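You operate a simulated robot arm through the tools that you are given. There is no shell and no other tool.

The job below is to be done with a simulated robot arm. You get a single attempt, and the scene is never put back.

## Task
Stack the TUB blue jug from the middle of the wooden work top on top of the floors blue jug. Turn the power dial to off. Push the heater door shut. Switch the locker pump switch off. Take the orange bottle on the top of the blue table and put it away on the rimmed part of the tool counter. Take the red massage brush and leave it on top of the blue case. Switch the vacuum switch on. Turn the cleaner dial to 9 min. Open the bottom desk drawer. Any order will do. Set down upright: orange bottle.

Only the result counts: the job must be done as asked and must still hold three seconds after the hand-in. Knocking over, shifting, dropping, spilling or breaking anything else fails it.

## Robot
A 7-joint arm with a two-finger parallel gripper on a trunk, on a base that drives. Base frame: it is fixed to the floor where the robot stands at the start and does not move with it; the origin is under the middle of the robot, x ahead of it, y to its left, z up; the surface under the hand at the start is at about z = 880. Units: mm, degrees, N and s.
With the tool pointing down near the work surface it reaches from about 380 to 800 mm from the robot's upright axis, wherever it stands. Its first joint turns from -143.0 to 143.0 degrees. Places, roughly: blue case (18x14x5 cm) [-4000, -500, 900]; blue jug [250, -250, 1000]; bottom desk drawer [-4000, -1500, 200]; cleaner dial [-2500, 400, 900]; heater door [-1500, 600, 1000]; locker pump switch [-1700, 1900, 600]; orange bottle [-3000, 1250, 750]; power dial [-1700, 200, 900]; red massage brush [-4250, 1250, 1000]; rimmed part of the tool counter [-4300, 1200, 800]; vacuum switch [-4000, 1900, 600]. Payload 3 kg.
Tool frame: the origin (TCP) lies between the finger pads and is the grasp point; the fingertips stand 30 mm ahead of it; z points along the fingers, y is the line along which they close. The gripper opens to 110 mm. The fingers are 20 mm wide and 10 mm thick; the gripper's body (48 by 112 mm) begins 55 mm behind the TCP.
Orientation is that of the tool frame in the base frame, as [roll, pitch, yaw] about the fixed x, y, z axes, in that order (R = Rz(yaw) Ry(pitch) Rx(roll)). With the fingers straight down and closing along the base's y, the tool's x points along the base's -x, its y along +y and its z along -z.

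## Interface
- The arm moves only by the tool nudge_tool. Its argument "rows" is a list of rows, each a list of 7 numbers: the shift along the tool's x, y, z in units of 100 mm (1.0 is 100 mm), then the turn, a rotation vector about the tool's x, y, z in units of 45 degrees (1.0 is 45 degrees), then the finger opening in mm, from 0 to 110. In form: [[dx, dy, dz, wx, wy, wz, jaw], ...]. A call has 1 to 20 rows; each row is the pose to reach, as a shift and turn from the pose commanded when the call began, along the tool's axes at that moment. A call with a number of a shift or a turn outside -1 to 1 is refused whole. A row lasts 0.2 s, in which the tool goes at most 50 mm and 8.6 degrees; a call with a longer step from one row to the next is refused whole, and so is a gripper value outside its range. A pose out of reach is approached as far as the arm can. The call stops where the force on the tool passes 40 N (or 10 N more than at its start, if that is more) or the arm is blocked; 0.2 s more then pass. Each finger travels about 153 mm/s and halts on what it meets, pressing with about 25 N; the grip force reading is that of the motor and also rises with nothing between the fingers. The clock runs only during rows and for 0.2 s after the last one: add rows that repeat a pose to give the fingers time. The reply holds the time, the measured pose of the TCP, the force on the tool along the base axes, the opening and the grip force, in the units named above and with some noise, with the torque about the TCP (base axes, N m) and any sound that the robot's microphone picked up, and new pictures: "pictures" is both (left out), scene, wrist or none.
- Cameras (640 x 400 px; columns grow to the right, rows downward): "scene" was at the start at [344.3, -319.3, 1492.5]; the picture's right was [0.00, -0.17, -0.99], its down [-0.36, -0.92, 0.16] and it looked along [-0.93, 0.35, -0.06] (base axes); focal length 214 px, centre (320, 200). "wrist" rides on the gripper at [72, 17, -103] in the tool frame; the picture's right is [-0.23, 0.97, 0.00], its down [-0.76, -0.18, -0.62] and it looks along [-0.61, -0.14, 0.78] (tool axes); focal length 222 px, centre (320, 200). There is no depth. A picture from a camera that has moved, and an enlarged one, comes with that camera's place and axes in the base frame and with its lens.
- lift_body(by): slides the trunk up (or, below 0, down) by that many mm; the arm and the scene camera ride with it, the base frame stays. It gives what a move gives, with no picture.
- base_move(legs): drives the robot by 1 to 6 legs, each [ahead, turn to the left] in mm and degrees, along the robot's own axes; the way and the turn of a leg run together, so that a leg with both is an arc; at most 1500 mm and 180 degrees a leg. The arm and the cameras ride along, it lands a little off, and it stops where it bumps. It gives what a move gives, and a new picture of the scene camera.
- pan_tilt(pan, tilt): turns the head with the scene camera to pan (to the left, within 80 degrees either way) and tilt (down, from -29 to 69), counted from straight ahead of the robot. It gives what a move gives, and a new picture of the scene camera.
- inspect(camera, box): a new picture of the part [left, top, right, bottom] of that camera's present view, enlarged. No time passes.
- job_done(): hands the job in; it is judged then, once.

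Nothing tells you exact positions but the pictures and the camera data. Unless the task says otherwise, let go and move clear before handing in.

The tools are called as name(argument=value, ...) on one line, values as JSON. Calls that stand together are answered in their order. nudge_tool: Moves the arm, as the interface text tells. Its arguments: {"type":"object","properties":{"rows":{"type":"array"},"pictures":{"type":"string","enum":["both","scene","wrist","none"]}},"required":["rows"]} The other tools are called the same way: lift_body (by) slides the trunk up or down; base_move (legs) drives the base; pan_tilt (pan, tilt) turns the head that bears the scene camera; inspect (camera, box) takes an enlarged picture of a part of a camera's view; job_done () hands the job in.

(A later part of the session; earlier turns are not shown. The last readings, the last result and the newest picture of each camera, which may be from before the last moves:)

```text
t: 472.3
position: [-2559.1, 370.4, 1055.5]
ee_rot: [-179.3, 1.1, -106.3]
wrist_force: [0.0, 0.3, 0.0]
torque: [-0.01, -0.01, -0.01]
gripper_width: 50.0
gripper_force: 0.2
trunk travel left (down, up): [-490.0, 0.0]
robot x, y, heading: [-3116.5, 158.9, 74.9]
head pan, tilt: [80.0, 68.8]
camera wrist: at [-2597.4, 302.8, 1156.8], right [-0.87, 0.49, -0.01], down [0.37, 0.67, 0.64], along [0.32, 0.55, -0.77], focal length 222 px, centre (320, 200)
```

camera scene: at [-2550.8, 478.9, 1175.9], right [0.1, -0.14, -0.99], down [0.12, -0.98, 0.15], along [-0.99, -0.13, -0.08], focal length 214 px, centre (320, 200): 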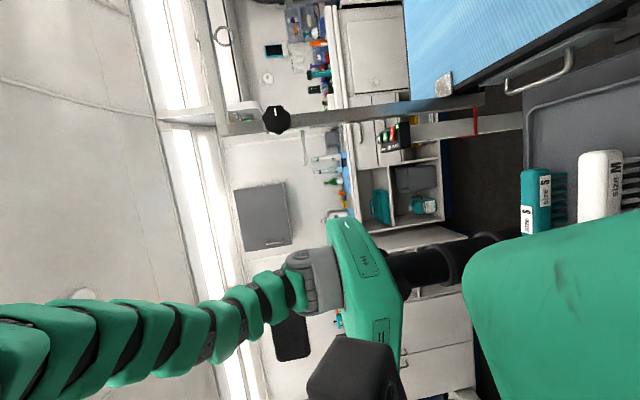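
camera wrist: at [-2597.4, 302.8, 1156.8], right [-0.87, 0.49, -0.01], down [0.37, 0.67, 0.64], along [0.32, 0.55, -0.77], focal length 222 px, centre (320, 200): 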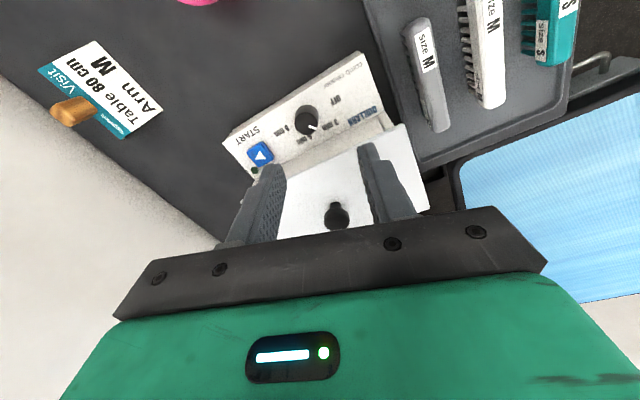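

nudge_tool(rows=[[-0.02, -0.09, 0, 0, 0, -0.15, 50], [-0.05, -0.18, 0, 0, 0, -0.3, 50], [-0.05, -0.18, 0, 0, 0, -0.45, 50], [-0.05, -0.18, 0.2, 0, 0, -0.6, 50], [-0.05, -0.18, 0.4, 0, 0, -0.75, 50], [-0.05, -0.18, 0.6, 0, 0, -0.9, 50], [-0.05, -0.18, 0.8, 0, 0, -0.95, 50], [-0.05, -0.18, 0.8, 0, 0, -0.95, 50]], pictures="wrist")

```text
t: 474.1
position: [-2540.3, 370.7, 974.0]
ee_rot: [-178.7, 0.2, -63.4]
wrist_force: [-0.6, 0.6, 0.1]
torque: [-0.03, 0.03, 0.01]
gripper_width: 50.2
gripper_force: 0.1
trunk travel left (down, up): [-490.0, 0.0]
robot x, y, heading: [-3117.3, 160.7, 74.9]
head pan, tilt: [80.0, 68.8]
camera wrist: at [-2524.2, 296.5, 1074.8], right [-0.97, -0.23, -0.02], down [-0.19, 0.75, 0.63], along [-0.13, 0.62, -0.78], focal length 222 px, centre (320, 200)
```

wrist: 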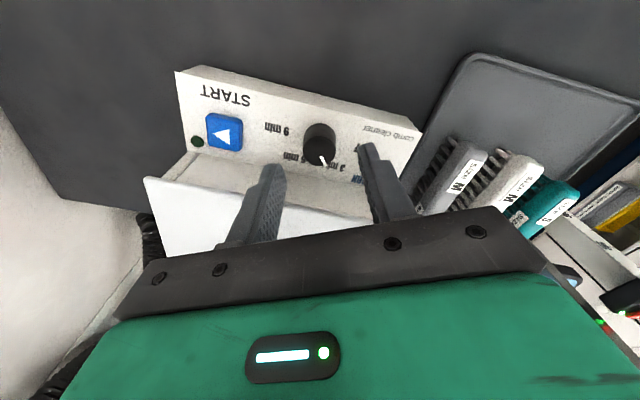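

nudge_tool(rows=[[0.03, 0, 0.15, 0, 0, 0, 50], [0.03, 0, 0.3, 0, 0, 0, 50], [0.03, 0, 0.4, 0, 0, 0, 50], [0.03, 0, 0.4, 0, 0, 0, 35], [0.03, 0, 0.4, 0, 0, 0, 20], [0.03, 0, 0.4, 0, 0, 0, 5], [0.03, 0, 0.4, 0, 0, 0, 5]], pictures="none")

nudge_tool(rows=[[0, 0, 0, 0, 0, 0.12, 5], [0, 0, 0, 0, 0, 0.25, 5], [0, 0, 0, 0, 0, 0.4, 5], [0, 0, 0, 0, 0, 0.55, 5], [0, 0, 0, 0, 0, 0.7, 5], [0, 0, 0, 0, 0, 0.85, 5], [0, 0, 0, 0, 0, 1.0, 5], [0, 0, 0, 0, 0, 1.0, 5]], pictures="wrist")

```text
t: 475.7
position: [-2537.3, 368.4, 935.1]
ee_rot: [-178.7, 0.4, -63.6]
wrist_force: [-2.5, -1.0, 1.8]
torque: [-0.39, -0.07, 0.01]
gripper_width: 26.1
gripper_force: 44.9
trunk travel left (down, up): [-490.0, 0.0]
robot x, y, heading: [-3115.6, 158.4, 75.1]
head pan, tilt: [80.0, 68.8]
```

```text
t: 477.2
position: [-2540.4, 367.6, 934.0]
ee_rot: [-179.6, 0.7, -103.8]
wrist_force: [-12.0, -3.1, 1.2]
torque: [0.26, 0.45, 0.07]
gripper_width: 26.1
gripper_force: 44.5
trunk travel left (down, up): [-490.0, 0.0]
robot x, y, heading: [-3118.2, 157.2, 75.1]
head pan, tilt: [80.0, 68.8]
stopped in row 7: the force on the tool passed its limit at 41 N (the readings are from after the stop); the commanded pose is now the measured one
camera wrist: at [-2574.8, 300.0, 1036.0], right [-0.89, 0.45, 0.0], down [0.35, 0.69, 0.64], along [0.29, 0.57, -0.77], focal length 222 px, centre (320, 200)
```

wrist: 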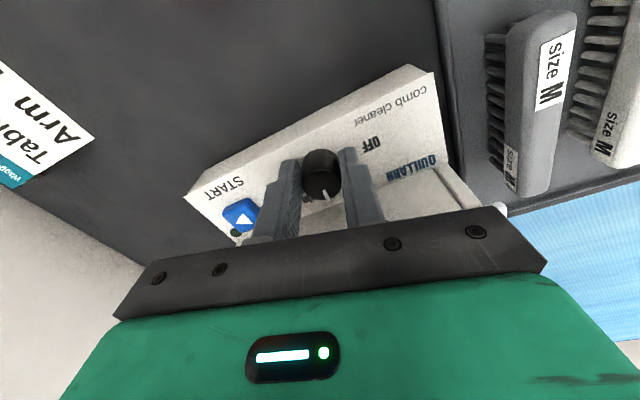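

nudge_tool(rows=[[0.002, 0.01, 0, 0, 0, 0.12, 5], [0.002, 0.01, 0, 0, 0, 0.25, 5], [0.002, 0.01, 0, 0, 0, 0.37, 5], [0.002, 0.01, 0, 0, 0, 0.5, 5], [0.002, 0.01, 0, 0, 0, 0.5, 5]], pictures="none")

```text
t: 478.4
position: [-2542.2, 368.9, 935.0]
ee_rot: [-179.9, 1.0, -126.4]
wrist_force: [-28.2, 6.0, -4.0]
torque: [0.11, 1.02, 0.13]
gripper_width: 25.9
gripper_force: 45.6
trunk travel left (down, up): [-490.0, 0.0]
robot x, y, heading: [-3115.6, 156.2, 75.1]
head pan, tilt: [80.0, 68.8]
```

nudge_tool(rows=[[0.015, 0.02, 0, 0, 0, 0, 5], [0.015, 0.02, 0, 0, 0, 0.12, 5], [0.015, 0.02, 0, 0, 0, 0.25, 5], [0.015, 0.02, 0, 0, 0, 0.37, 5], [0.015, 0.02, 0, 0, 0, 0.45, 5]], pictures="wrist")

```text
t: 479.6
position: [-2543.7, 370.9, 933.7]
ee_rot: [180.0, 1.1, -146.6]
wrist_force: [-22.3, 26.6, -7.0]
torque: [1.44, -0.33, 0.2]
gripper_width: 25.7
gripper_force: 45.3
trunk travel left (down, up): [-490.0, 0.0]
robot x, y, heading: [-3115.4, 157.8, 75.0]
head pan, tilt: [80.0, 68.8]
camera wrist: at [-2613.9, 342.6, 1035.9], right [-0.35, 0.94, 0.01], down [0.73, 0.26, 0.64], along [0.6, 0.22, -0.77], focal length 222 px, centre (320, 200)
```

wrist: 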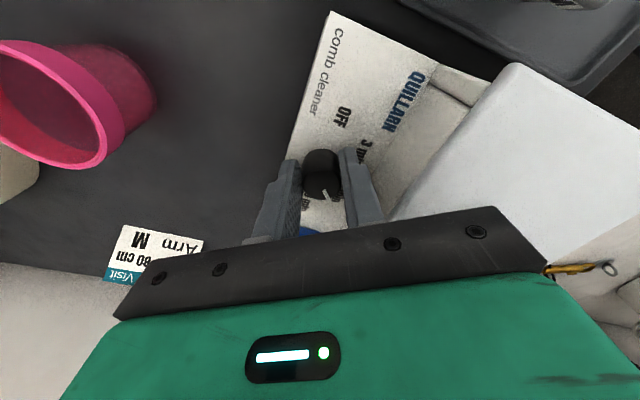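

nudge_tool(rows=[[0, 0, 0, 0, 0, 0, 35], [0, 0, 0, 0, 0, 0, 48], [0, 0, -0.2, 0, 0, 0, 50], [0, 0, -0.5, 0, 0, 0, 50], [0, 0, -0.7, 0, 0, 0, 50], [0, 0, -0.7, 0, 0, 0, 50]], pictures="none")

nudge_tool(rows=[[0, 0, 0, 0, 0, -0.15, 50], [0, 0, 0, 0, 0, -0.3, 50], [0, 0, 0, 0, 0, -0.45, 50], [0, 0, 0, 0, 0, -0.6, 50], [0, 0, 0, 0, 0, -0.75, 50], [0, 0, 0, 0, 0, -0.9, 50], [0, 0, 0, 0, 0, -1.0, 50]], pictures="wrist")

inspect(camera="wrist", box=[250, 70, 410, 190])

```text
t: 481.0
position: [-2543.1, 367.8, 1003.9]
ee_rot: [179.8, 1.0, -146.6]
wrist_force: [0.1, -0.3, 0.1]
torque: [0.04, 0.0, 0.02]
gripper_width: 50.3
gripper_force: 0.1
trunk travel left (down, up): [-490.0, 0.0]
robot x, y, heading: [-3114.0, 161.0, 75.1]
head pan, tilt: [80.0, 68.8]
```

```text
t: 482.6
position: [-2543.3, 367.7, 1003.2]
ee_rot: [-179.4, 0.8, -101.5]
wrist_force: [-0.1, -0.6, -0.3]
torque: [0.01, 0.03, 0.03]
gripper_width: 50.3
gripper_force: 0.0
trunk travel left (down, up): [-490.0, 0.0]
robot x, y, heading: [-3115.5, 161.5, 74.8]
head pan, tilt: [80.0, 68.8]
camera wrist: at [-2575.0, 298.1, 1105.6], right [-0.91, 0.42, -0.01], down [0.32, 0.7, 0.64], along [0.27, 0.58, -0.77], focal length 222 px, centre (320, 200)
```

wrist: 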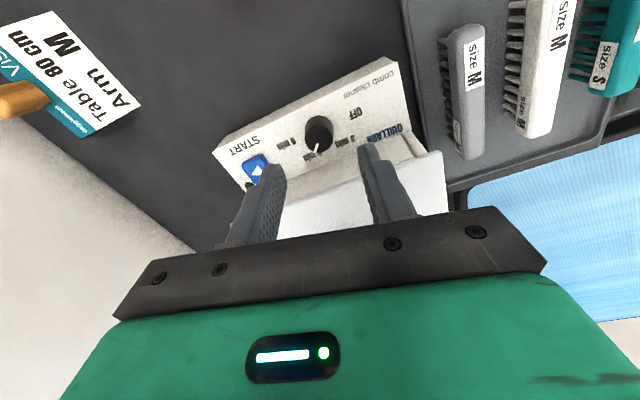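

```text
3.33 times, centred on (330, 130) of wrist
camera zoom: at [-2575.0, 298.1, 1105.6], right [-0.91, 0.42, -0.01], down [0.32, 0.7, 0.64], along [0.27, 0.58, -0.77], focal length 740 px, centre (287, 433)
```

zoom: 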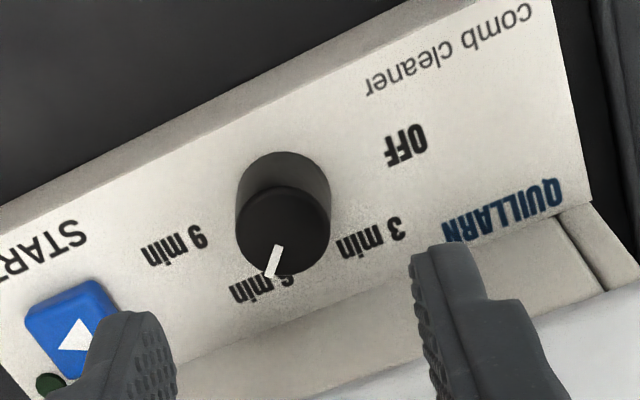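

The pointer is at ~6 min; about 45° to go. Re-centring better on the knob axis (≈(−2539.6,373)) for the final turn.

nudge_tool(rows=[[-0.02, -0.01, 0, 0, 0, -0.15, 50], [-0.04, -0.02, 0, 0, 0, -0.3, 50], [-0.058, -0.026, 0, 0, 0, -0.45, 50], [-0.058, -0.026, 0.1, 0, 0, -0.6, 50], [-0.058, -0.026, 0.25, 0, 0, -0.75, 50], [-0.058, -0.026, 0.4, 0, 0, -0.85, 50], [-0.058, -0.026, 0.55, 0, 0, -0.85, 50], [-0.058, -0.026, 0.68, 0, 0, -0.85, 50], [-0.058, -0.026, 0.68, 0, 0, -0.85, 50]], pictures="wrist")

```text
t: 484.6
position: [-2540.3, 373.0, 935.9]
ee_rot: [-179.0, 0.3, -63.4]
wrist_force: [0.0, 0.3, -0.6]
torque: [-0.02, 0.05, -0.02]
gripper_width: 50.2
gripper_force: 0.0
trunk travel left (down, up): [-490.0, 0.0]
robot x, y, heading: [-3119.8, 158.6, 75.1]
head pan, tilt: [80.0, 68.8]
camera wrist: at [-2523.8, 298.8, 1037.9], right [-0.97, -0.23, -0.01], down [-0.19, 0.75, 0.63], along [-0.14, 0.62, -0.78], focal length 222 px, centre (320, 200)
```

wrist: 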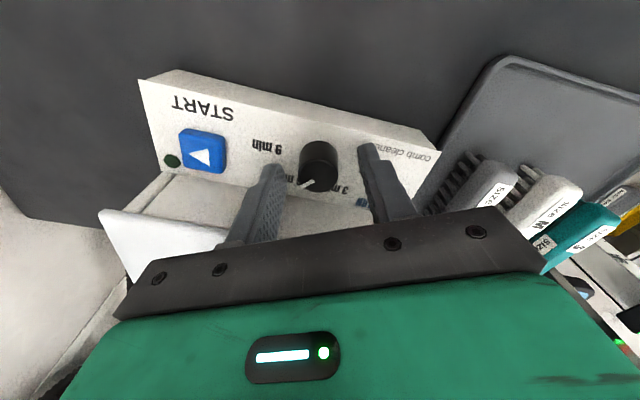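

nudge_tool(rows=[[0, 0, 0, 0, 0, 0, 35], [0, 0, 0, 0, 0, 0, 20], [0, 0, 0, 0, 0, 0, 5], [0, 0, 0, 0, 0, 0, 5], [0, 0, 0, 0, 0, 0.12, 5], [0, 0, 0, 0, 0, 0.25, 5], [0, 0, 0, 0, 0, 0.4, 5], [0, 0, 0, 0, 0, 0.55, 5], [0, 0, 0, 0, 0, 0.7, 5], [0, 0, 0, 0, 0, 0.85, 5], [0, 0, 0, 0, 0, 0.98, 5], [0, 0, 0, 0, 0, 0.98, 5]], pictures="wrist")

```text
t: 487.2
position: [-2539.1, 372.8, 935.5]
ee_rot: [-179.5, 1.0, -107.5]
wrist_force: [-1.8, 4.1, 17.8]
torque: [-0.4, 0.23, 0.03]
gripper_width: 26.0
gripper_force: 45.2
trunk travel left (down, up): [-490.0, 0.0]
robot x, y, heading: [-3117.8, 156.7, 74.8]
head pan, tilt: [80.0, 68.8]
camera wrist: at [-2578.1, 307.5, 1037.2], right [-0.86, 0.51, -0.01], down [0.39, 0.66, 0.64], along [0.33, 0.55, -0.77], focal length 222 px, centre (320, 200)
```

wrist: 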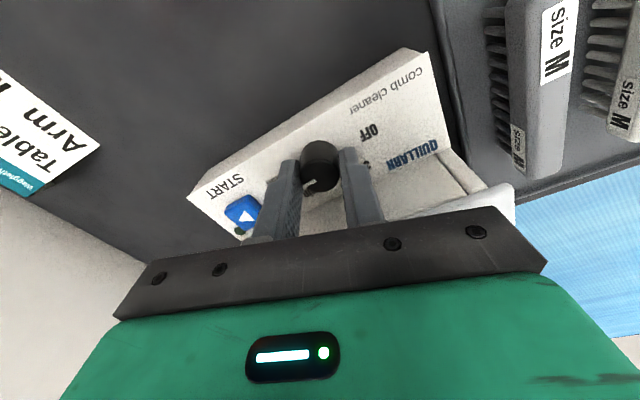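

nudge_tool(rows=[[0, 0, 0, 0, 0, 0.1, 5], [0, 0, 0, 0, 0, 0.17, 5], [0, 0, 0, 0, 0, 0.17, 5]], pictures="none")

nudge_tool(rows=[[0, 0, 0, 0, 0, 0, 35], [0, 0, 0, 0, 0, 0, 48], [0, 0, -0.2, 0, 0, 0, 50], [0, 0, -0.5, 0, 0, 0, 50], [0, 0, -0.9, 0, 0, 0, 50], [0, 0, -1.0, 0, 0, 0, 50], [0, 0, -1.0, 0, 0, 0, 50]], pictures="wrist")

inspect(camera="wrist", box=[250, 60, 410, 180])

```text
t: 488.0
position: [-2539.2, 373.5, 936.7]
ee_rot: [-179.6, 1.0, -115.1]
wrist_force: [1.5, 2.2, 14.1]
torque: [0.2, -0.13, 0.01]
gripper_width: 25.8
gripper_force: 45.2
trunk travel left (down, up): [-490.0, 0.0]
robot x, y, heading: [-3117.1, 159.3, 75.0]
head pan, tilt: [80.0, 68.8]
```

```text
t: 489.6
position: [-2541.2, 372.4, 1033.9]
ee_rot: [-179.6, 0.9, -115.1]
wrist_force: [-1.0, 0.5, 0.8]
torque: [0.01, -0.02, 0.0]
gripper_width: 50.1
gripper_force: 0.1
trunk travel left (down, up): [-490.0, 0.0]
robot x, y, heading: [-3117.0, 160.8, 74.9]
head pan, tilt: [80.0, 68.8]
camera wrist: at [-2586.9, 312.6, 1136.4], right [-0.79, 0.62, 0.0], down [0.48, 0.61, 0.64], along [0.4, 0.5, -0.77], focal length 222 px, centre (320, 200)
```

wrist: 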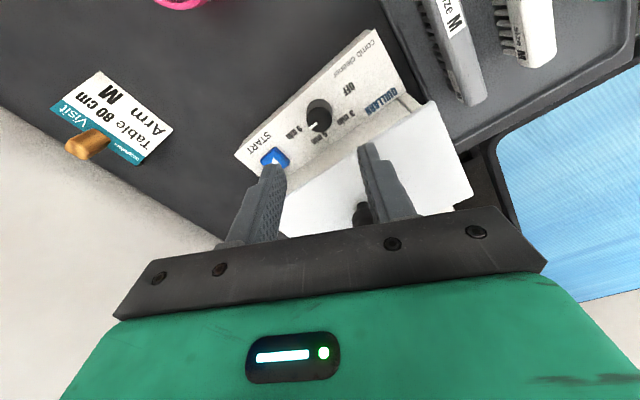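

```text
3.33 times, centred on (330, 120) of wrist
camera zoom: at [-2586.9, 312.6, 1136.4], right [-0.79, 0.62, 0.0], down [0.48, 0.61, 0.64], along [0.4, 0.5, -0.77], focal length 740 px, centre (287, 467)
```

zoom: 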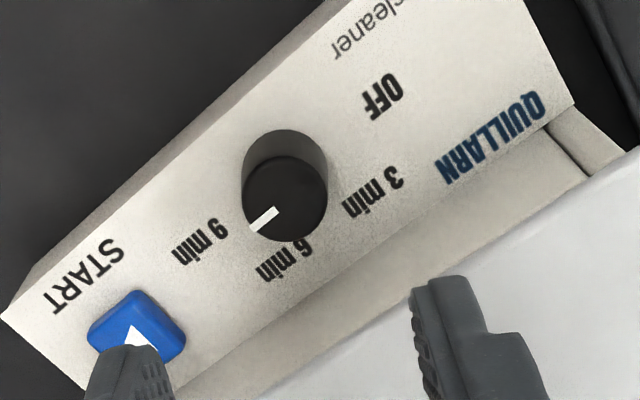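

nudge_tool(rows=[[0, 0, -0.3, 0, 0, 0, 50], [0, 0, -0.6, 0, 0, 0, 50], [0, 0, -0.8, 0, 0, 0, 50]], pictures="none")

pan_tilt(pan=0, tilt=25)

inspect(camera="scene", box=[270, 180, 370, 280])

```text
t: 490.4
position: [-2540.1, 371.8, 1117.2]
ee_rot: [-179.6, 1.0, -115.1]
wrist_force: [-0.3, 1.2, 0.0]
torque: [0.01, 0.03, 0.01]
gripper_width: 50.1
gripper_force: 0.1
trunk travel left (down, up): [-490.0, 0.0]
robot x, y, heading: [-3116.8, 158.7, 75.0]
head pan, tilt: [80.0, 68.8]
```

```text
t: 492.0
position: [-2540.9, 372.5, 1118.0]
ee_rot: [-179.7, 1.0, -115.0]
wrist_force: [-0.3, -0.6, 0.1]
torque: [0.01, 0.0, 0.0]
gripper_width: 50.1
gripper_force: 0.0
trunk travel left (down, up): [-490.0, 0.0]
robot x, y, heading: [-3120.5, 158.5, 75.2]
head pan, tilt: [0.0, 25.0]
camera scene: at [-2513.1, 432.9, 1156.9], right [0.91, -0.42, 0.01], down [-0.39, -0.83, 0.41], along [-0.17, -0.37, -0.91], focal length 214 px, centre (320, 200)
```

scene: 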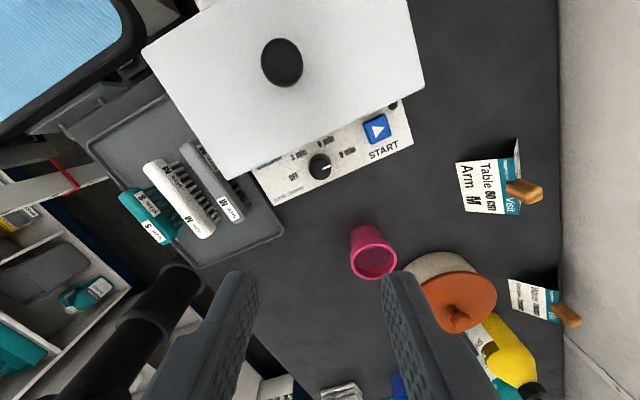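

```text
4.00 times, centred on (320, 230) of scene
camera zoom: at [-2513.1, 432.9, 1156.9], right [0.91, -0.42, 0.01], down [-0.39, -0.83, 0.41], along [-0.17, -0.37, -0.91], focal length 858 px, centre (320, 80)
```

zoom: 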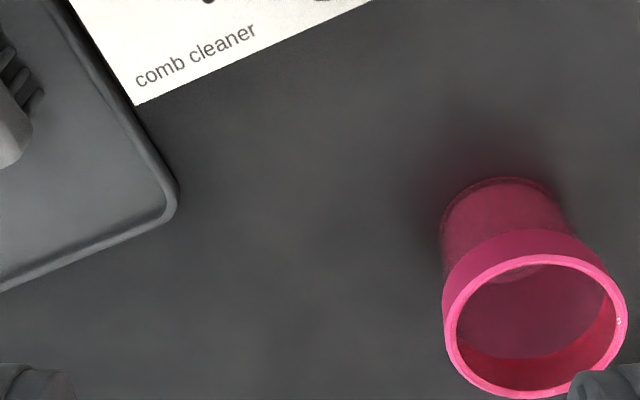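

inspect(camera="scene", box=[270, 120, 390, 200])

```text
5.00 times, centred on (330, 160) of scene
camera zoom: at [-2513.1, 432.9, 1156.9], right [0.91, -0.42, 0.01], down [-0.39, -0.83, 0.41], along [-0.17, -0.37, -0.91], focal length 1072 px, centre (270, 400)
```

zoom: 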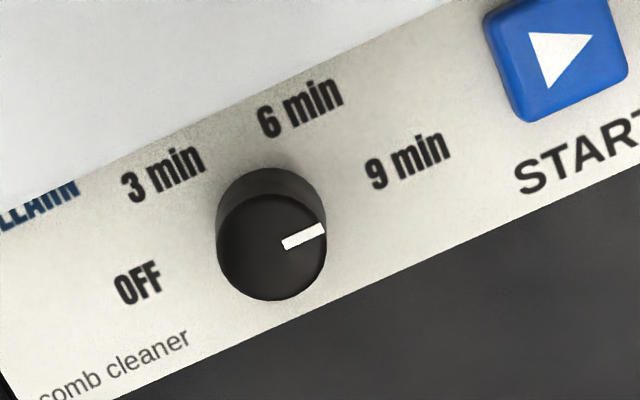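

The dial now points at 9 min. Last task: the vacuum switch. I'll raise the hand, back out, fold the arm and drive to the far end again.

nudge_tool(rows=[[0.2, 0, -0.3, 0, 0, 0, 50], [0.4, 0.1, -0.6, 0, 0, 0, 50], [0.6, 0.2, -0.9, 0, 0, 0, 50], [0.8, 0.2, -1.0, 0, 0, 0, 50], [0.8, 0.2, -1.0, 0, 0, 0, 50]], pictures="none")

base_move(legs=[[-250, 0]])

```text
t: 493.2
position: [-2595.1, 305.1, 1214.6]
ee_rot: [-179.6, 1.1, -115.0]
wrist_force: [0.4, -0.9, 0.9]
torque: [0.01, 0.01, -0.02]
gripper_width: 50.2
gripper_force: 0.0
trunk travel left (down, up): [-490.0, 0.0]
robot x, y, heading: [-3120.0, 159.0, 74.9]
head pan, tilt: [0.0, 25.0]
```

```text
t: 495.0
position: [-2661.0, 58.4, 1213.8]
ee_rot: [-179.7, 1.0, -115.2]
wrist_force: [0.6, -0.6, 0.2]
torque: [-0.05, 0.01, 0.01]
gripper_width: 50.3
gripper_force: 0.0
trunk travel left (down, up): [-490.0, 0.0]
robot x, y, heading: [-3182.2, -83.6, 74.9]
head pan, tilt: [0.0, 25.0]
camera scene: at [-2632.3, 119.8, 1253.7], right [0.9, -0.43, 0.01], down [-0.39, -0.83, 0.41], along [-0.17, -0.37, -0.91], focal length 214 px, centre (320, 200)
```

scene: 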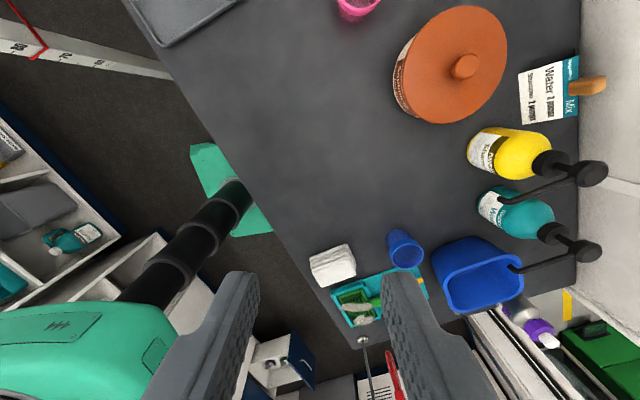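

nudge_tool(rows=[[-0.03, 0.35, -0.15, 0, 0, 0, 50], [-0.06, 0.7, -0.3, 0, 0, 0, 50], [-0.13, 1.0, -0.35, 0, 0, 0, 50], [-0.13, 1.0, -0.35, 0, 0, 0, 50]], pictures="none")

nudge_tool(rows=[[-0.03, 0.35, -0.15, 0, 0, 0, 50], [-0.06, 0.7, -0.3, 0, 0, 0, 50], [-0.13, 1.0, -0.35, 0, 0, 0, 50], [-0.13, 1.0, -0.35, 0, 0, 0, 50]], pictures="none")

nudge_tool(rows=[[-0.03, 0.35, 0, 0, 0, 0, 50], [-0.06, 0.7, 0, 0, 0, 0, 50], [-0.13, 1.0, 0, 0, 0, 0, 50], [-0.13, 1.0, 0, 0, 0, 0, 50]], pictures="none")

nudge_tool(rows=[[-0.03, 0.35, 0, 0, 0, 0, 50], [-0.06, 0.7, 0, 0, 0, 0, 50], [-0.13, 1.0, 0, 0, 0, -0.1, 50], [-0.13, 1.0, 0, 0, 0, -0.22, 50], [-0.13, 1.0, 0, 0, 0, -0.22, 50]], pictures="none")

nudge_tool(rows=[[0, 0.4, 0, 0, 0, 0, 50], [0, 0.8, 0, 0, 0, 0, 50], [0, 0.8, 0, 0, 0, 0, 50]], pictures="none")

pan_tilt(pan=0, tilt=-28)

```text
t: 496.0
position: [-2747.1, 114.2, 1248.2]
ee_rot: [-179.6, 1.0, -115.2]
wrist_force: [-0.3, -0.1, 0.5]
torque: [-0.02, 0.01, -0.01]
gripper_width: 49.9
gripper_force: 0.1
trunk travel left (down, up): [-490.0, 0.0]
robot x, y, heading: [-3181.1, -87.5, 75.1]
head pan, tilt: [0.0, 25.0]
```

```text
t: 497.0
position: [-2832.9, 167.8, 1282.3]
ee_rot: [-179.6, 1.0, -115.2]
wrist_force: [0.6, 0.1, 0.3]
torque: [-0.02, -0.01, -0.01]
gripper_width: 49.8
gripper_force: 0.0
trunk travel left (down, up): [-490.0, 0.0]
robot x, y, heading: [-3183.2, -83.7, 74.8]
head pan, tilt: [0.0, 25.0]
```

```text
t: 498.0
position: [-2916.2, 222.4, 1280.2]
ee_rot: [-179.5, 1.0, -115.2]
wrist_force: [0.2, 0.5, -0.2]
torque: [0.02, -0.04, -0.02]
gripper_width: 50.2
gripper_force: 0.1
trunk travel left (down, up): [-490.0, 0.0]
robot x, y, heading: [-3184.0, -82.9, 75.2]
head pan, tilt: [0.0, 25.0]
```

```text
t: 499.2
position: [-3001.1, 276.8, 1284.1]
ee_rot: [-179.5, 0.9, -105.4]
wrist_force: [-0.2, 0.1, 0.1]
torque: [0.0, -0.04, 0.01]
gripper_width: 50.1
gripper_force: 0.1
trunk travel left (down, up): [-490.0, 0.0]
robot x, y, heading: [-3181.0, -83.4, 74.9]
head pan, tilt: [0.0, 25.0]
```

```text
t: 500.0
position: [-3076.4, 299.7, 1284.5]
ee_rot: [-179.5, 0.9, -105.3]
wrist_force: [-1.0, 0.3, -0.1]
torque: [0.04, -0.02, 0.0]
gripper_width: 50.1
gripper_force: 0.0
trunk travel left (down, up): [-490.0, 0.0]
robot x, y, heading: [-3183.4, -83.0, 74.7]
head pan, tilt: [0.0, 25.0]
```

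```text
t: 501.2
position: [-3075.6, 299.8, 1283.8]
ee_rot: [-179.5, 0.9, -105.4]
wrist_force: [0.5, -0.1, 0.5]
torque: [0.03, 0.0, -0.01]
gripper_width: 49.9
gripper_force: 0.2
trunk travel left (down, up): [-490.0, 0.0]
robot x, y, heading: [-3184.7, -82.8, 75.0]
head pan, tilt: [0.0, -28.0]
camera scene: at [-3038.2, 440.7, 1348.1], right [0.96, -0.26, 0.01], down [-0.23, -0.85, -0.48], along [0.14, 0.46, -0.88], focal length 214 px, centre (320, 200)
```

scene: 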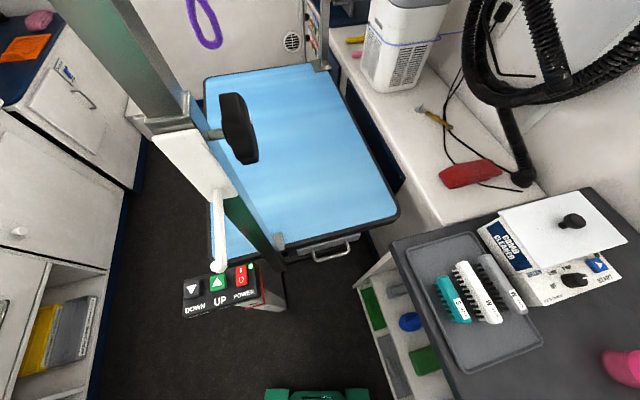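

base_move(legs=[[0, 30]])

base_move(legs=[[0, 29]])

base_move(legs=[[480, 0]])

```text
t: 503.1
position: [-3278.9, 299.4, 1283.1]
ee_rot: [-179.5, 0.9, -75.6]
wrist_force: [0.8, -0.2, -0.4]
torque: [0.01, 0.01, 0.03]
gripper_width: 50.1
gripper_force: 0.0
trunk travel left (down, up): [-490.0, 0.0]
robot x, y, heading: [-3167.4, -85.1, 104.3]
head pan, tilt: [0.0, -28.0]
camera scene: at [-3317.7, 440.8, 1348.0], right [0.97, 0.25, 0.01], down [0.22, -0.85, -0.48], along [-0.11, 0.47, -0.88], focal length 214 px, centre (320, 200)
```

scene: 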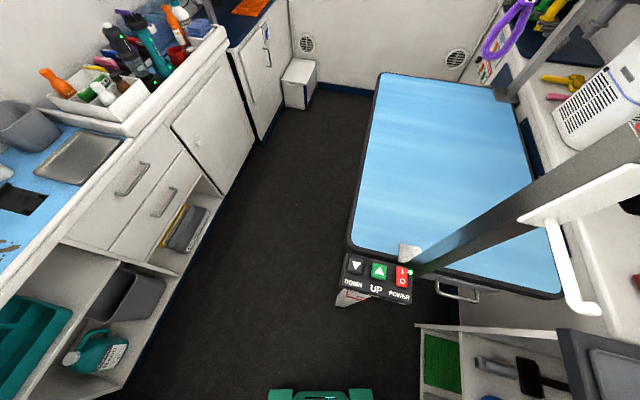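

```text
t: 504.9
position: [-3447.0, 200.2, 1284.0]
ee_rot: [-179.4, 0.9, -47.5]
wrist_force: [-0.7, 0.6, 1.3]
torque: [-0.01, 0.01, -0.01]
gripper_width: 49.9
gripper_force: 0.0
trunk travel left (down, up): [-490.0, 0.0]
robot x, y, heading: [-3157.8, -77.0, 132.5]
head pan, tilt: [0.0, -28.0]
camera scene: at [-3549.1, 307.8, 1348.4], right [0.74, 0.67, 0.01], down [0.59, -0.64, -0.48], along [-0.32, 0.36, -0.88], focal length 214 px, centre (320, 200)
```

scene: 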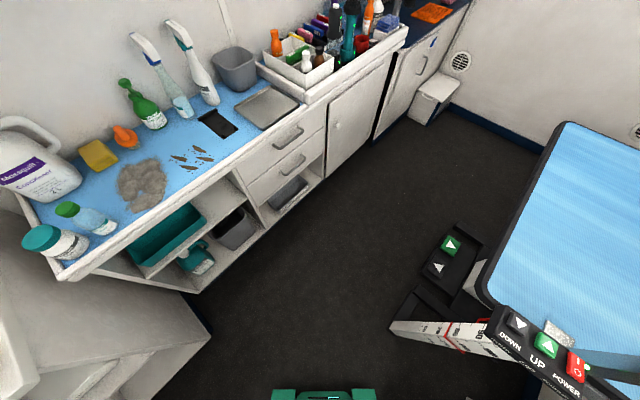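

```text
t: 507.9
position: [-3788.0, 573.3, 1284.5]
ee_rot: [-179.6, 0.8, -47.8]
wrist_force: [0.3, -1.5, 0.5]
torque: [0.01, 0.0, 0.01]
gripper_width: 50.2
gripper_force: 0.1
trunk travel left (down, up): [-490.0, 0.0]
robot x, y, heading: [-3498.8, 297.9, 132.4]
head pan, tilt: [0.0, -28.0]
camera scene: at [-3888.8, 681.6, 1349.0], right [0.74, 0.67, 0.01], down [0.59, -0.65, -0.48], along [-0.32, 0.36, -0.88], focal length 214 px, centre (320, 200)
```

scene: 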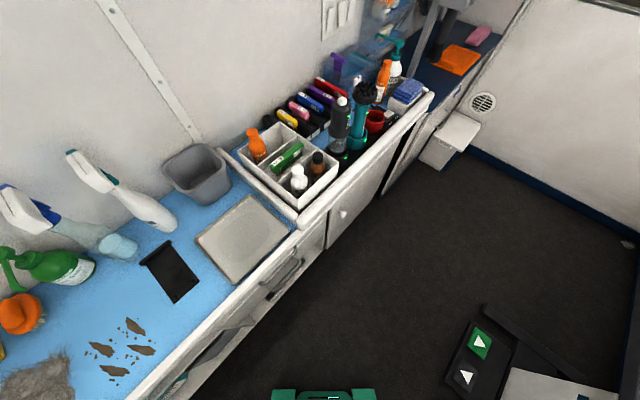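

base_move(legs=[[0, -28]])

base_move(legs=[[480, 0]])

base_move(legs=[[0, -14]])

```text
t: 509.7
position: [-3628.0, 678.7, 1285.0]
ee_rot: [-179.5, 0.8, -75.0]
wrist_force: [0.0, 0.1, 0.5]
torque: [-0.02, 0.0, 0.0]
gripper_width: 50.0
gripper_force: 0.2
trunk travel left (down, up): [-490.0, 0.0]
robot x, y, heading: [-3515.8, 295.5, 105.1]
head pan, tilt: [0.0, -28.0]
camera scene: at [-3669.2, 820.7, 1349.4], right [0.97, 0.26, 0.01], down [0.23, -0.84, -0.48], along [-0.12, 0.47, -0.88], focal length 214 px, centre (320, 200)
```

scene: 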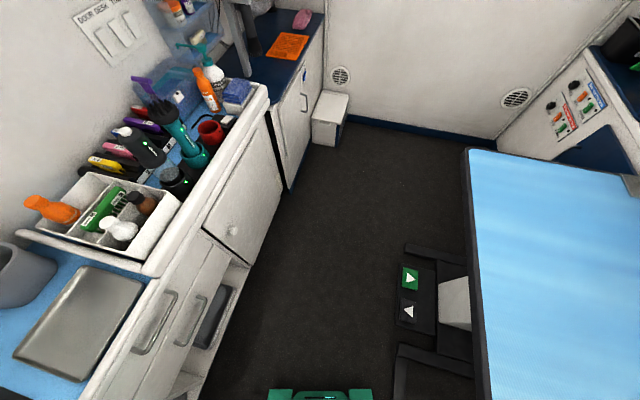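

```text
t: 512.6
position: [-3757.0, 1155.8, 1285.0]
ee_rot: [-179.5, 1.0, -75.0]
wrist_force: [-0.4, 1.1, -0.2]
torque: [0.03, 0.01, 0.01]
gripper_width: 49.8
gripper_force: 0.1
trunk travel left (down, up): [-490.0, 0.0]
robot x, y, heading: [-3642.6, 772.6, 105.4]
head pan, tilt: [0.0, -28.0]
camera scene: at [-3797.4, 1297.3, 1349.9], right [0.97, 0.26, 0.01], down [0.23, -0.84, -0.48], along [-0.12, 0.47, -0.88], focal length 214 px, centre (320, 200)
```

scene: 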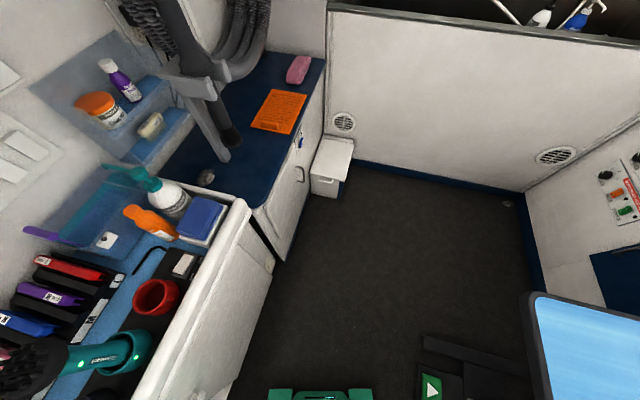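

```text
t: 513.9
position: [-3661.7, 1172.0, 1285.4]
ee_rot: [-179.5, 0.8, -89.0]
wrist_force: [0.2, 0.8, 0.2]
torque: [0.0, 0.0, -0.01]
gripper_width: 50.2
gripper_force: 0.1
trunk travel left (down, up): [-490.0, 0.0]
robot x, y, heading: [-3647.4, 773.5, 90.9]
head pan, tilt: [0.0, -28.0]
camera scene: at [-3665.3, 1319.6, 1350.2], right [1.0, 0.02, 0.01], down [0.02, -0.88, -0.48], along [0.0, 0.48, -0.88], focal length 214 px, centre (320, 200)
```

scene: 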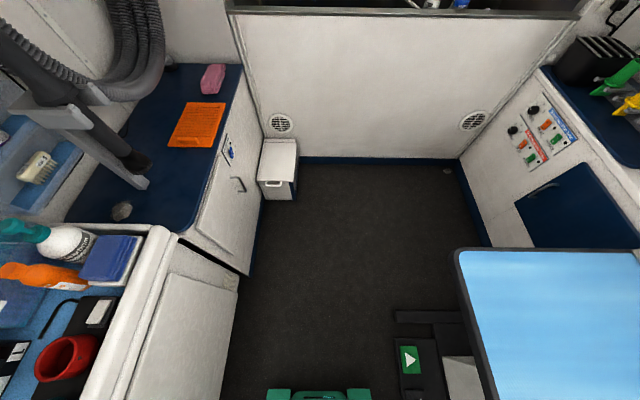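

I'm back beside the table. Driving further ahead for the vacuum switch and looking at it closely.

base_move(legs=[[380, 0]])

inspect(camera="scene", box=[160, 120, 280, 240])

```text
t: 516.2
position: [-3668.6, 1546.1, 1287.0]
ee_rot: [-179.5, 0.8, -88.7]
wrist_force: [0.1, 0.1, -0.1]
torque: [0.01, 0.0, 0.02]
gripper_width: 50.3
gripper_force: 0.1
trunk travel left (down, up): [-490.0, 0.0]
robot x, y, heading: [-3654.5, 1145.5, 91.1]
head pan, tilt: [0.0, -28.0]
camera scene: at [-3674.2, 1693.5, 1350.7], right [1.0, 0.02, 0.01], down [0.02, -0.88, -0.48], along [0.0, 0.48, -0.88], focal length 214 px, centre (320, 200)
```

scene: 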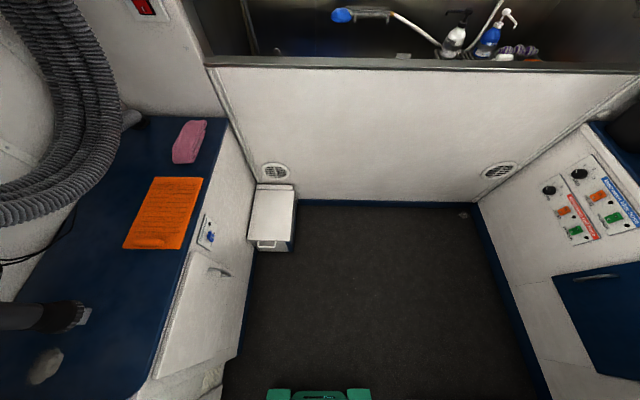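

```text
3.33 times, centred on (220, 180) of scene
camera zoom: at [-3674.2, 1693.5, 1350.7], right [1.0, 0.02, 0.01], down [0.02, -0.88, -0.48], along [0.0, 0.48, -0.88], focal length 715 px, centre (653, 267)
```

zoom: 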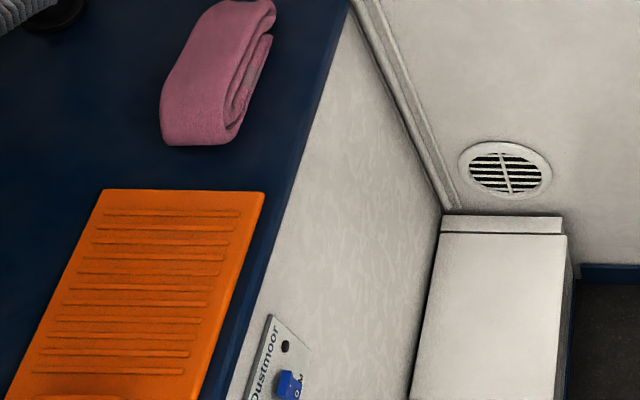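

The switch is at about (−4069,1949,608). I'll extend the hand ahead, turn it to point left at the cabinet face, and lower down.

nudge_tool(rows=[[-0.4, 0, 0, 0, 0, 0, 0], [-0.8, 0, 0, 0, 0, 0, 0], [-1.0, 0, 0, 0, 0, 0, 0], [-1.0, 0, 0, 0, 0, 0, 0]], pictures="none")

lift_body(by=-300)

nudge_tool(rows=[[-0.1, 0, 0, -0.15, 0, 0, 0], [-0.3, 0, 0, -0.3, 0, 0, 0], [-0.5, 0, 0, -0.45, 0, 0, 0], [-0.7, 0, 0, -0.6, 0, 0, 0], [-0.9, 0, 0, -0.75, 0, 0, 0], [-1.0, 0, 0, -0.9, 0, 0, 0], [-1.0, 0, 0, -1.0, 0, 0, 0], [-1.0, 0, 0, -1.0, 0, 0, 0]], pictures="none")

nudge_tool(rows=[[0, 0, 0, -0.15, 0, 0, 0], [0, 0, 0, -0.3, 0, 0, 0], [0, 0, 0, -0.45, 0, 0, 0], [0, 0, 0, -0.6, 0, 0, 0], [0, 0, 0, -0.75, 0, 0, 0], [0, 0, 0, -0.9, 0, 0, 0], [0, 0, 0, -1.0, 0, 0, 0], [0, 0, 0, -1.0, 0, 0, 0]])

```text
t: 517.2
position: [-3669.6, 1646.6, 1289.6]
ee_rot: [-179.5, 0.7, -88.8]
wrist_force: [0.8, -0.1, -0.4]
torque: [0.02, -0.02, -0.03]
gripper_width: 0.0
gripper_force: 24.9
trunk travel left (down, up): [-490.0, 0.0]
robot x, y, heading: [-3653.4, 1146.4, 91.2]
head pan, tilt: [0.0, -28.0]
```

```text
t: 520.2
position: [-3670.4, 1648.0, 990.1]
ee_rot: [-179.4, 1.0, -88.8]
wrist_force: [-0.4, 0.6, 0.6]
torque: [0.02, 0.0, 0.02]
gripper_width: 0.1
gripper_force: 25.1
trunk travel left (down, up): [-190.0, 300.0]
robot x, y, heading: [-3653.7, 1146.0, 91.0]
head pan, tilt: [0.0, -28.0]
```

```text
t: 522.0
position: [-3673.4, 1746.4, 990.4]
ee_rot: [135.5, 0.7, -88.7]
wrist_force: [0.1, 0.3, -0.1]
torque: [-0.04, -0.01, 0.0]
gripper_width: 0.0
gripper_force: 24.9
trunk travel left (down, up): [-190.0, 300.0]
robot x, y, heading: [-3652.0, 1144.7, 91.6]
head pan, tilt: [0.0, -28.0]
```

```text
t: 523.8
position: [-3671.8, 1747.0, 990.9]
ee_rot: [90.5, 0.9, -88.7]
wrist_force: [0.0, 0.0, 0.4]
torque: [0.01, -0.03, 0.01]
gripper_width: 0.0
gripper_force: 25.3
trunk travel left (down, up): [-190.0, 300.0]
robot x, y, heading: [-3653.9, 1147.0, 91.4]
head pan, tilt: [0.0, -28.0]
camera scene: at [-3614.1, 1896.3, 995.0], right [0.01, 0.02, -1.0], down [-0.45, -0.89, -0.02], along [-0.89, 0.45, 0.0], focal length 214 px, centre (320, 200)
camera wrist: at [-3566.5, 1676.4, 1008.2], right [-0.01, 0.21, 0.98], down [0.61, 0.78, -0.16], along [-0.79, 0.59, -0.14], focal length 222 px, centre (320, 200)
```

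scene: 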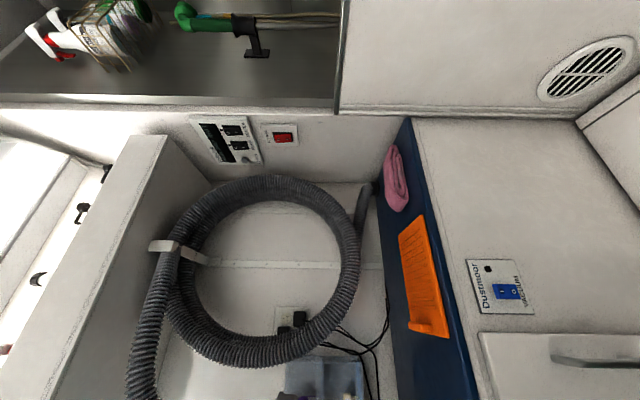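
wrist: 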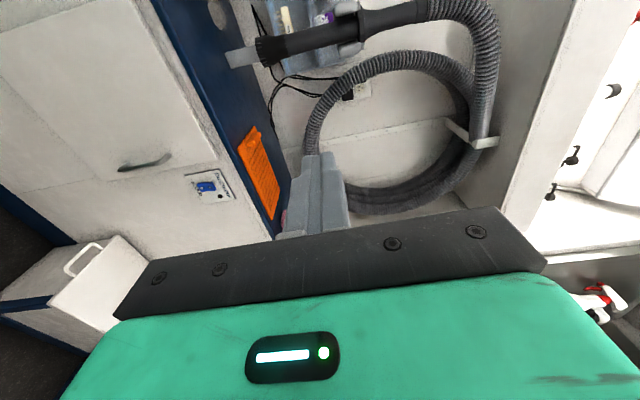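

inspect(camera="scene", box=[455, 245, 555, 325])

inspect(camera="wrist", box=[170, 155, 250, 215])

```text
5.00 times, centred on (505, 285) of scene
camera zoom: at [-3614.1, 1896.3, 995.0], right [0.01, 0.02, -1.0], down [-0.45, -0.89, -0.02], along [-0.89, 0.45, 0.0], focal length 1072 px, centre (-605, -225)
```

zoom: 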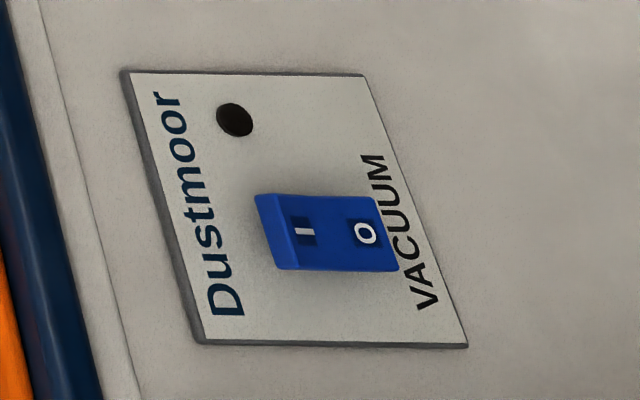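

```text
6.67 times, centred on (210, 185) of wrist
camera zoom: at [-3566.5, 1676.4, 1008.2], right [-0.01, 0.21, 0.98], down [0.61, 0.78, -0.16], along [-0.79, 0.59, -0.14], focal length 1481 px, centre (1053, 300)
```

zoom: 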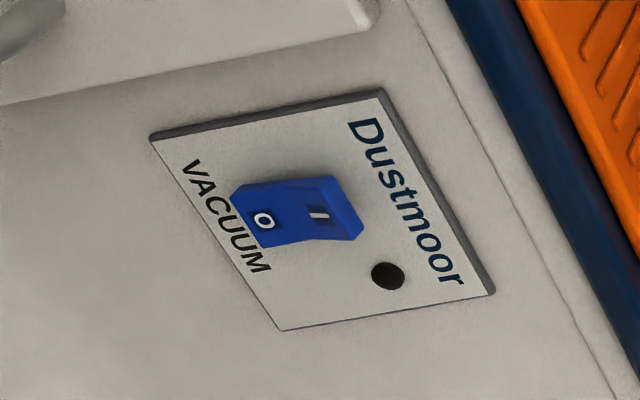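

The rocker's "I" half (upper) stands out, so the vacuum is off; "I" is at about (−4039,1931,654). I'll move ahead a bit, lower to that height, then press "I".

base_move(legs=[[150, 0]])

lift_body(by=-190)

nudge_tool(rows=[[-0.1, -0.3, 0.1, 0, 0, 0, 0], [-0.2, -0.6, 0.3, 0, 0, 0, 0], [-0.3, -0.9, 0.5, 0, 0, 0, 0], [-0.34, -1.0, 0.7, 0, 0, 0, 0], [-0.34, -1.0, 0.7, 0, 0, 0, 0]])

```text
t: 525.2
position: [-3674.4, 1894.3, 992.4]
ee_rot: [90.4, 1.0, -88.8]
wrist_force: [-0.2, -0.2, -0.2]
torque: [0.0, -0.03, 0.01]
gripper_width: 0.1
gripper_force: 25.1
trunk travel left (down, up): [-190.0, 300.0]
robot x, y, heading: [-3659.4, 1298.0, 91.2]
head pan, tilt: [0.0, -28.0]
camera scene: at [-3615.9, 2043.3, 995.0], right [0.01, 0.02, -1.0], down [-0.45, -0.89, -0.02], along [-0.89, 0.45, 0.0], focal length 214 px, centre (320, 200)
```

scene: 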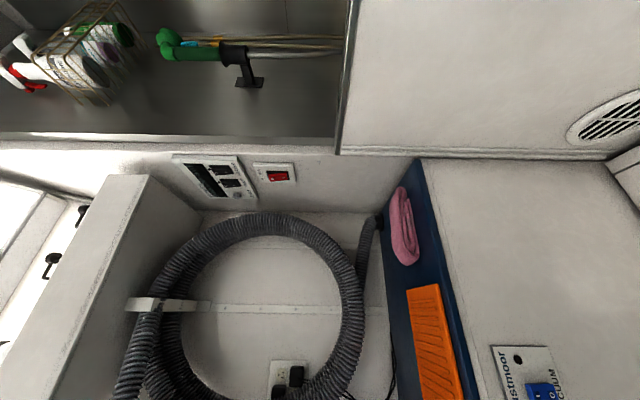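

```text
t: 527.3
position: [-3674.2, 1894.6, 802.7]
ee_rot: [90.5, 0.9, -88.8]
wrist_force: [0.0, -0.6, -0.6]
torque: [-0.01, 0.02, -0.02]
gripper_width: 0.0
gripper_force: 25.6
trunk travel left (down, up): [0.0, 490.0]
robot x, y, heading: [-3655.8, 1298.1, 91.2]
head pan, tilt: [0.0, -28.0]
```

```text
t: 528.5
position: [-3744.2, 1927.2, 701.5]
ee_rot: [90.5, 0.9, -88.8]
wrist_force: [0.7, 0.2, -0.1]
torque: [0.01, 0.01, 0.0]
gripper_width: 0.0
gripper_force: 24.7
trunk travel left (down, up): [0.0, 490.0]
robot x, y, heading: [-3656.1, 1296.3, 91.0]
head pan, tilt: [0.0, -28.0]
camera scene: at [-3685.0, 2076.5, 704.7], right [0.01, 0.02, -1.0], down [-0.45, -0.89, -0.02], along [-0.89, 0.45, 0.0], focal length 214 px, centre (320, 200)
camera wrist: at [-3637.9, 1856.4, 718.0], right [-0.01, 0.21, 0.98], down [0.61, 0.78, -0.16], along [-0.79, 0.59, -0.14], focal length 222 px, centre (320, 200)
```

scene: 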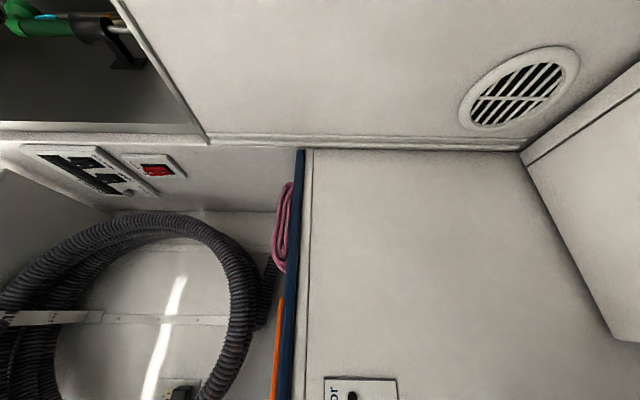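
wrist: 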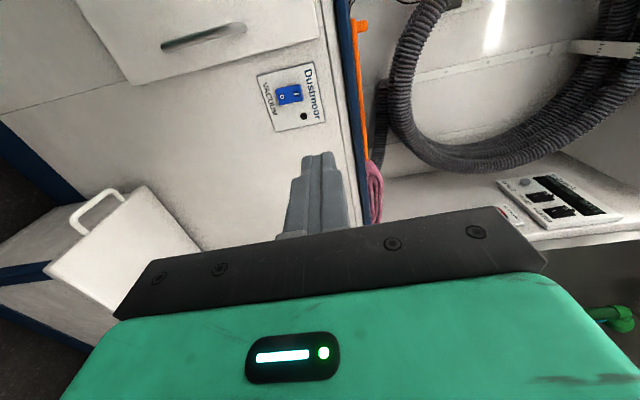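

nudge_tool(rows=[[0, -0.2, 0.2, 0, 0, 0, 0], [0, -0.43, 0.5, 0, 0, 0, 0], [-0.02, -0.43, 0.8, 0, 0, 0, 0], [-0.02, -0.43, 1.0, 0, 0, 0, 0], [-0.02, -0.43, 1.0, 0, 0, 0, 0]], pictures="none")

pan_tilt(pan=0, tilt=25)

nudge_tool(rows=[[0, 0, 0.3, 0, 0, 0, 0], [0, 0, 0.6, 0, 0, 0, 0], [0, 0, 0.9, 0, 0, 0, 0], [0, 0, 0.9, 0, 0, 0, 0]])

```text
t: 529.7
position: [-3842.7, 1928.4, 660.7]
ee_rot: [90.5, 0.9, -88.8]
wrist_force: [0.0, 0.9, 0.2]
torque: [0.01, 0.03, -0.01]
gripper_width: 0.0
gripper_force: 25.1
trunk travel left (down, up): [0.0, 490.0]
robot x, y, heading: [-3657.3, 1291.3, 91.2]
head pan, tilt: [0.0, -28.0]
```

```text
t: 530.9
position: [-3843.2, 1928.0, 660.3]
ee_rot: [90.4, 0.9, -88.8]
wrist_force: [-0.5, 0.3, -0.2]
torque: [0.0, 0.01, -0.02]
gripper_width: 0.0
gripper_force: 25.5
trunk travel left (down, up): [0.0, 490.0]
robot x, y, heading: [-3657.1, 1292.5, 91.0]
head pan, tilt: [0.0, 25.0]
camera scene: at [-3808.0, 1996.7, 661.7], right [0.01, 0.02, -1.0], down [0.44, -0.9, -0.01], along [-0.9, -0.44, -0.01], focal length 214 px, centre (320, 200)
```

scene: 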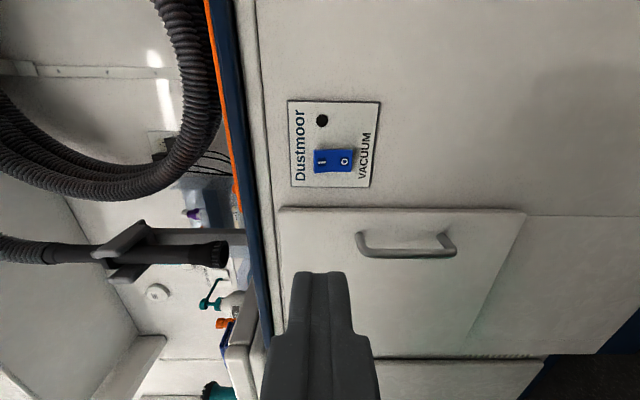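

```text
t: 531.9
position: [-3934.0, 1926.8, 659.8]
ee_rot: [90.5, 0.8, -88.9]
wrist_force: [0.6, 0.6, -0.3]
torque: [0.02, -0.02, -0.01]
gripper_width: 0.0
gripper_force: 24.6
trunk travel left (down, up): [0.0, 490.0]
robot x, y, heading: [-3660.2, 1292.4, 91.1]
head pan, tilt: [0.0, 25.0]
camera scene: at [-3898.8, 1995.0, 661.4], right [0.01, 0.01, -1.0], down [0.44, -0.9, -0.01], along [-0.9, -0.44, -0.01], focal length 214 px, centre (320, 200)
camera wrist: at [-3828.9, 1855.1, 676.2], right [-0.01, 0.21, 0.98], down [0.61, 0.78, -0.16], along [-0.79, 0.59, -0.14], focal length 222 px, centre (320, 200)
```

scene: 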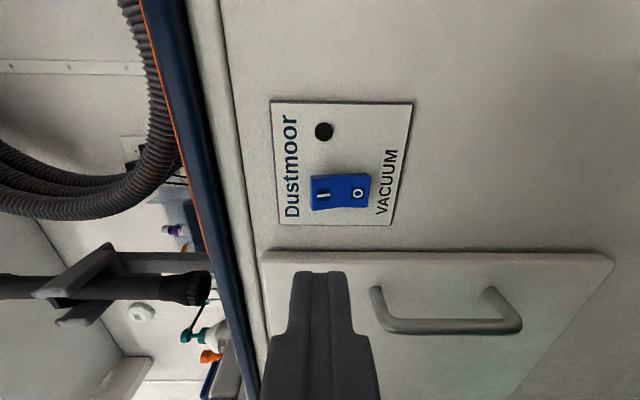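
wrist: 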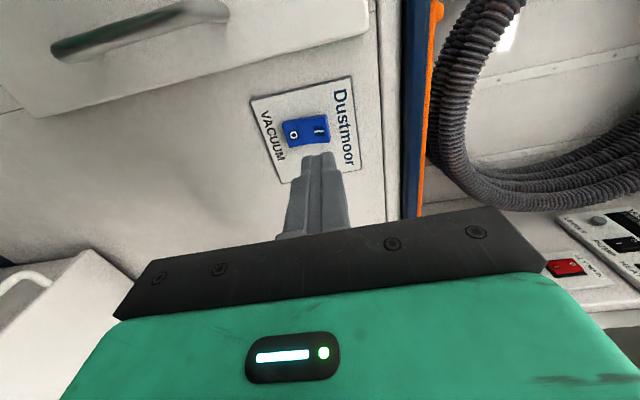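

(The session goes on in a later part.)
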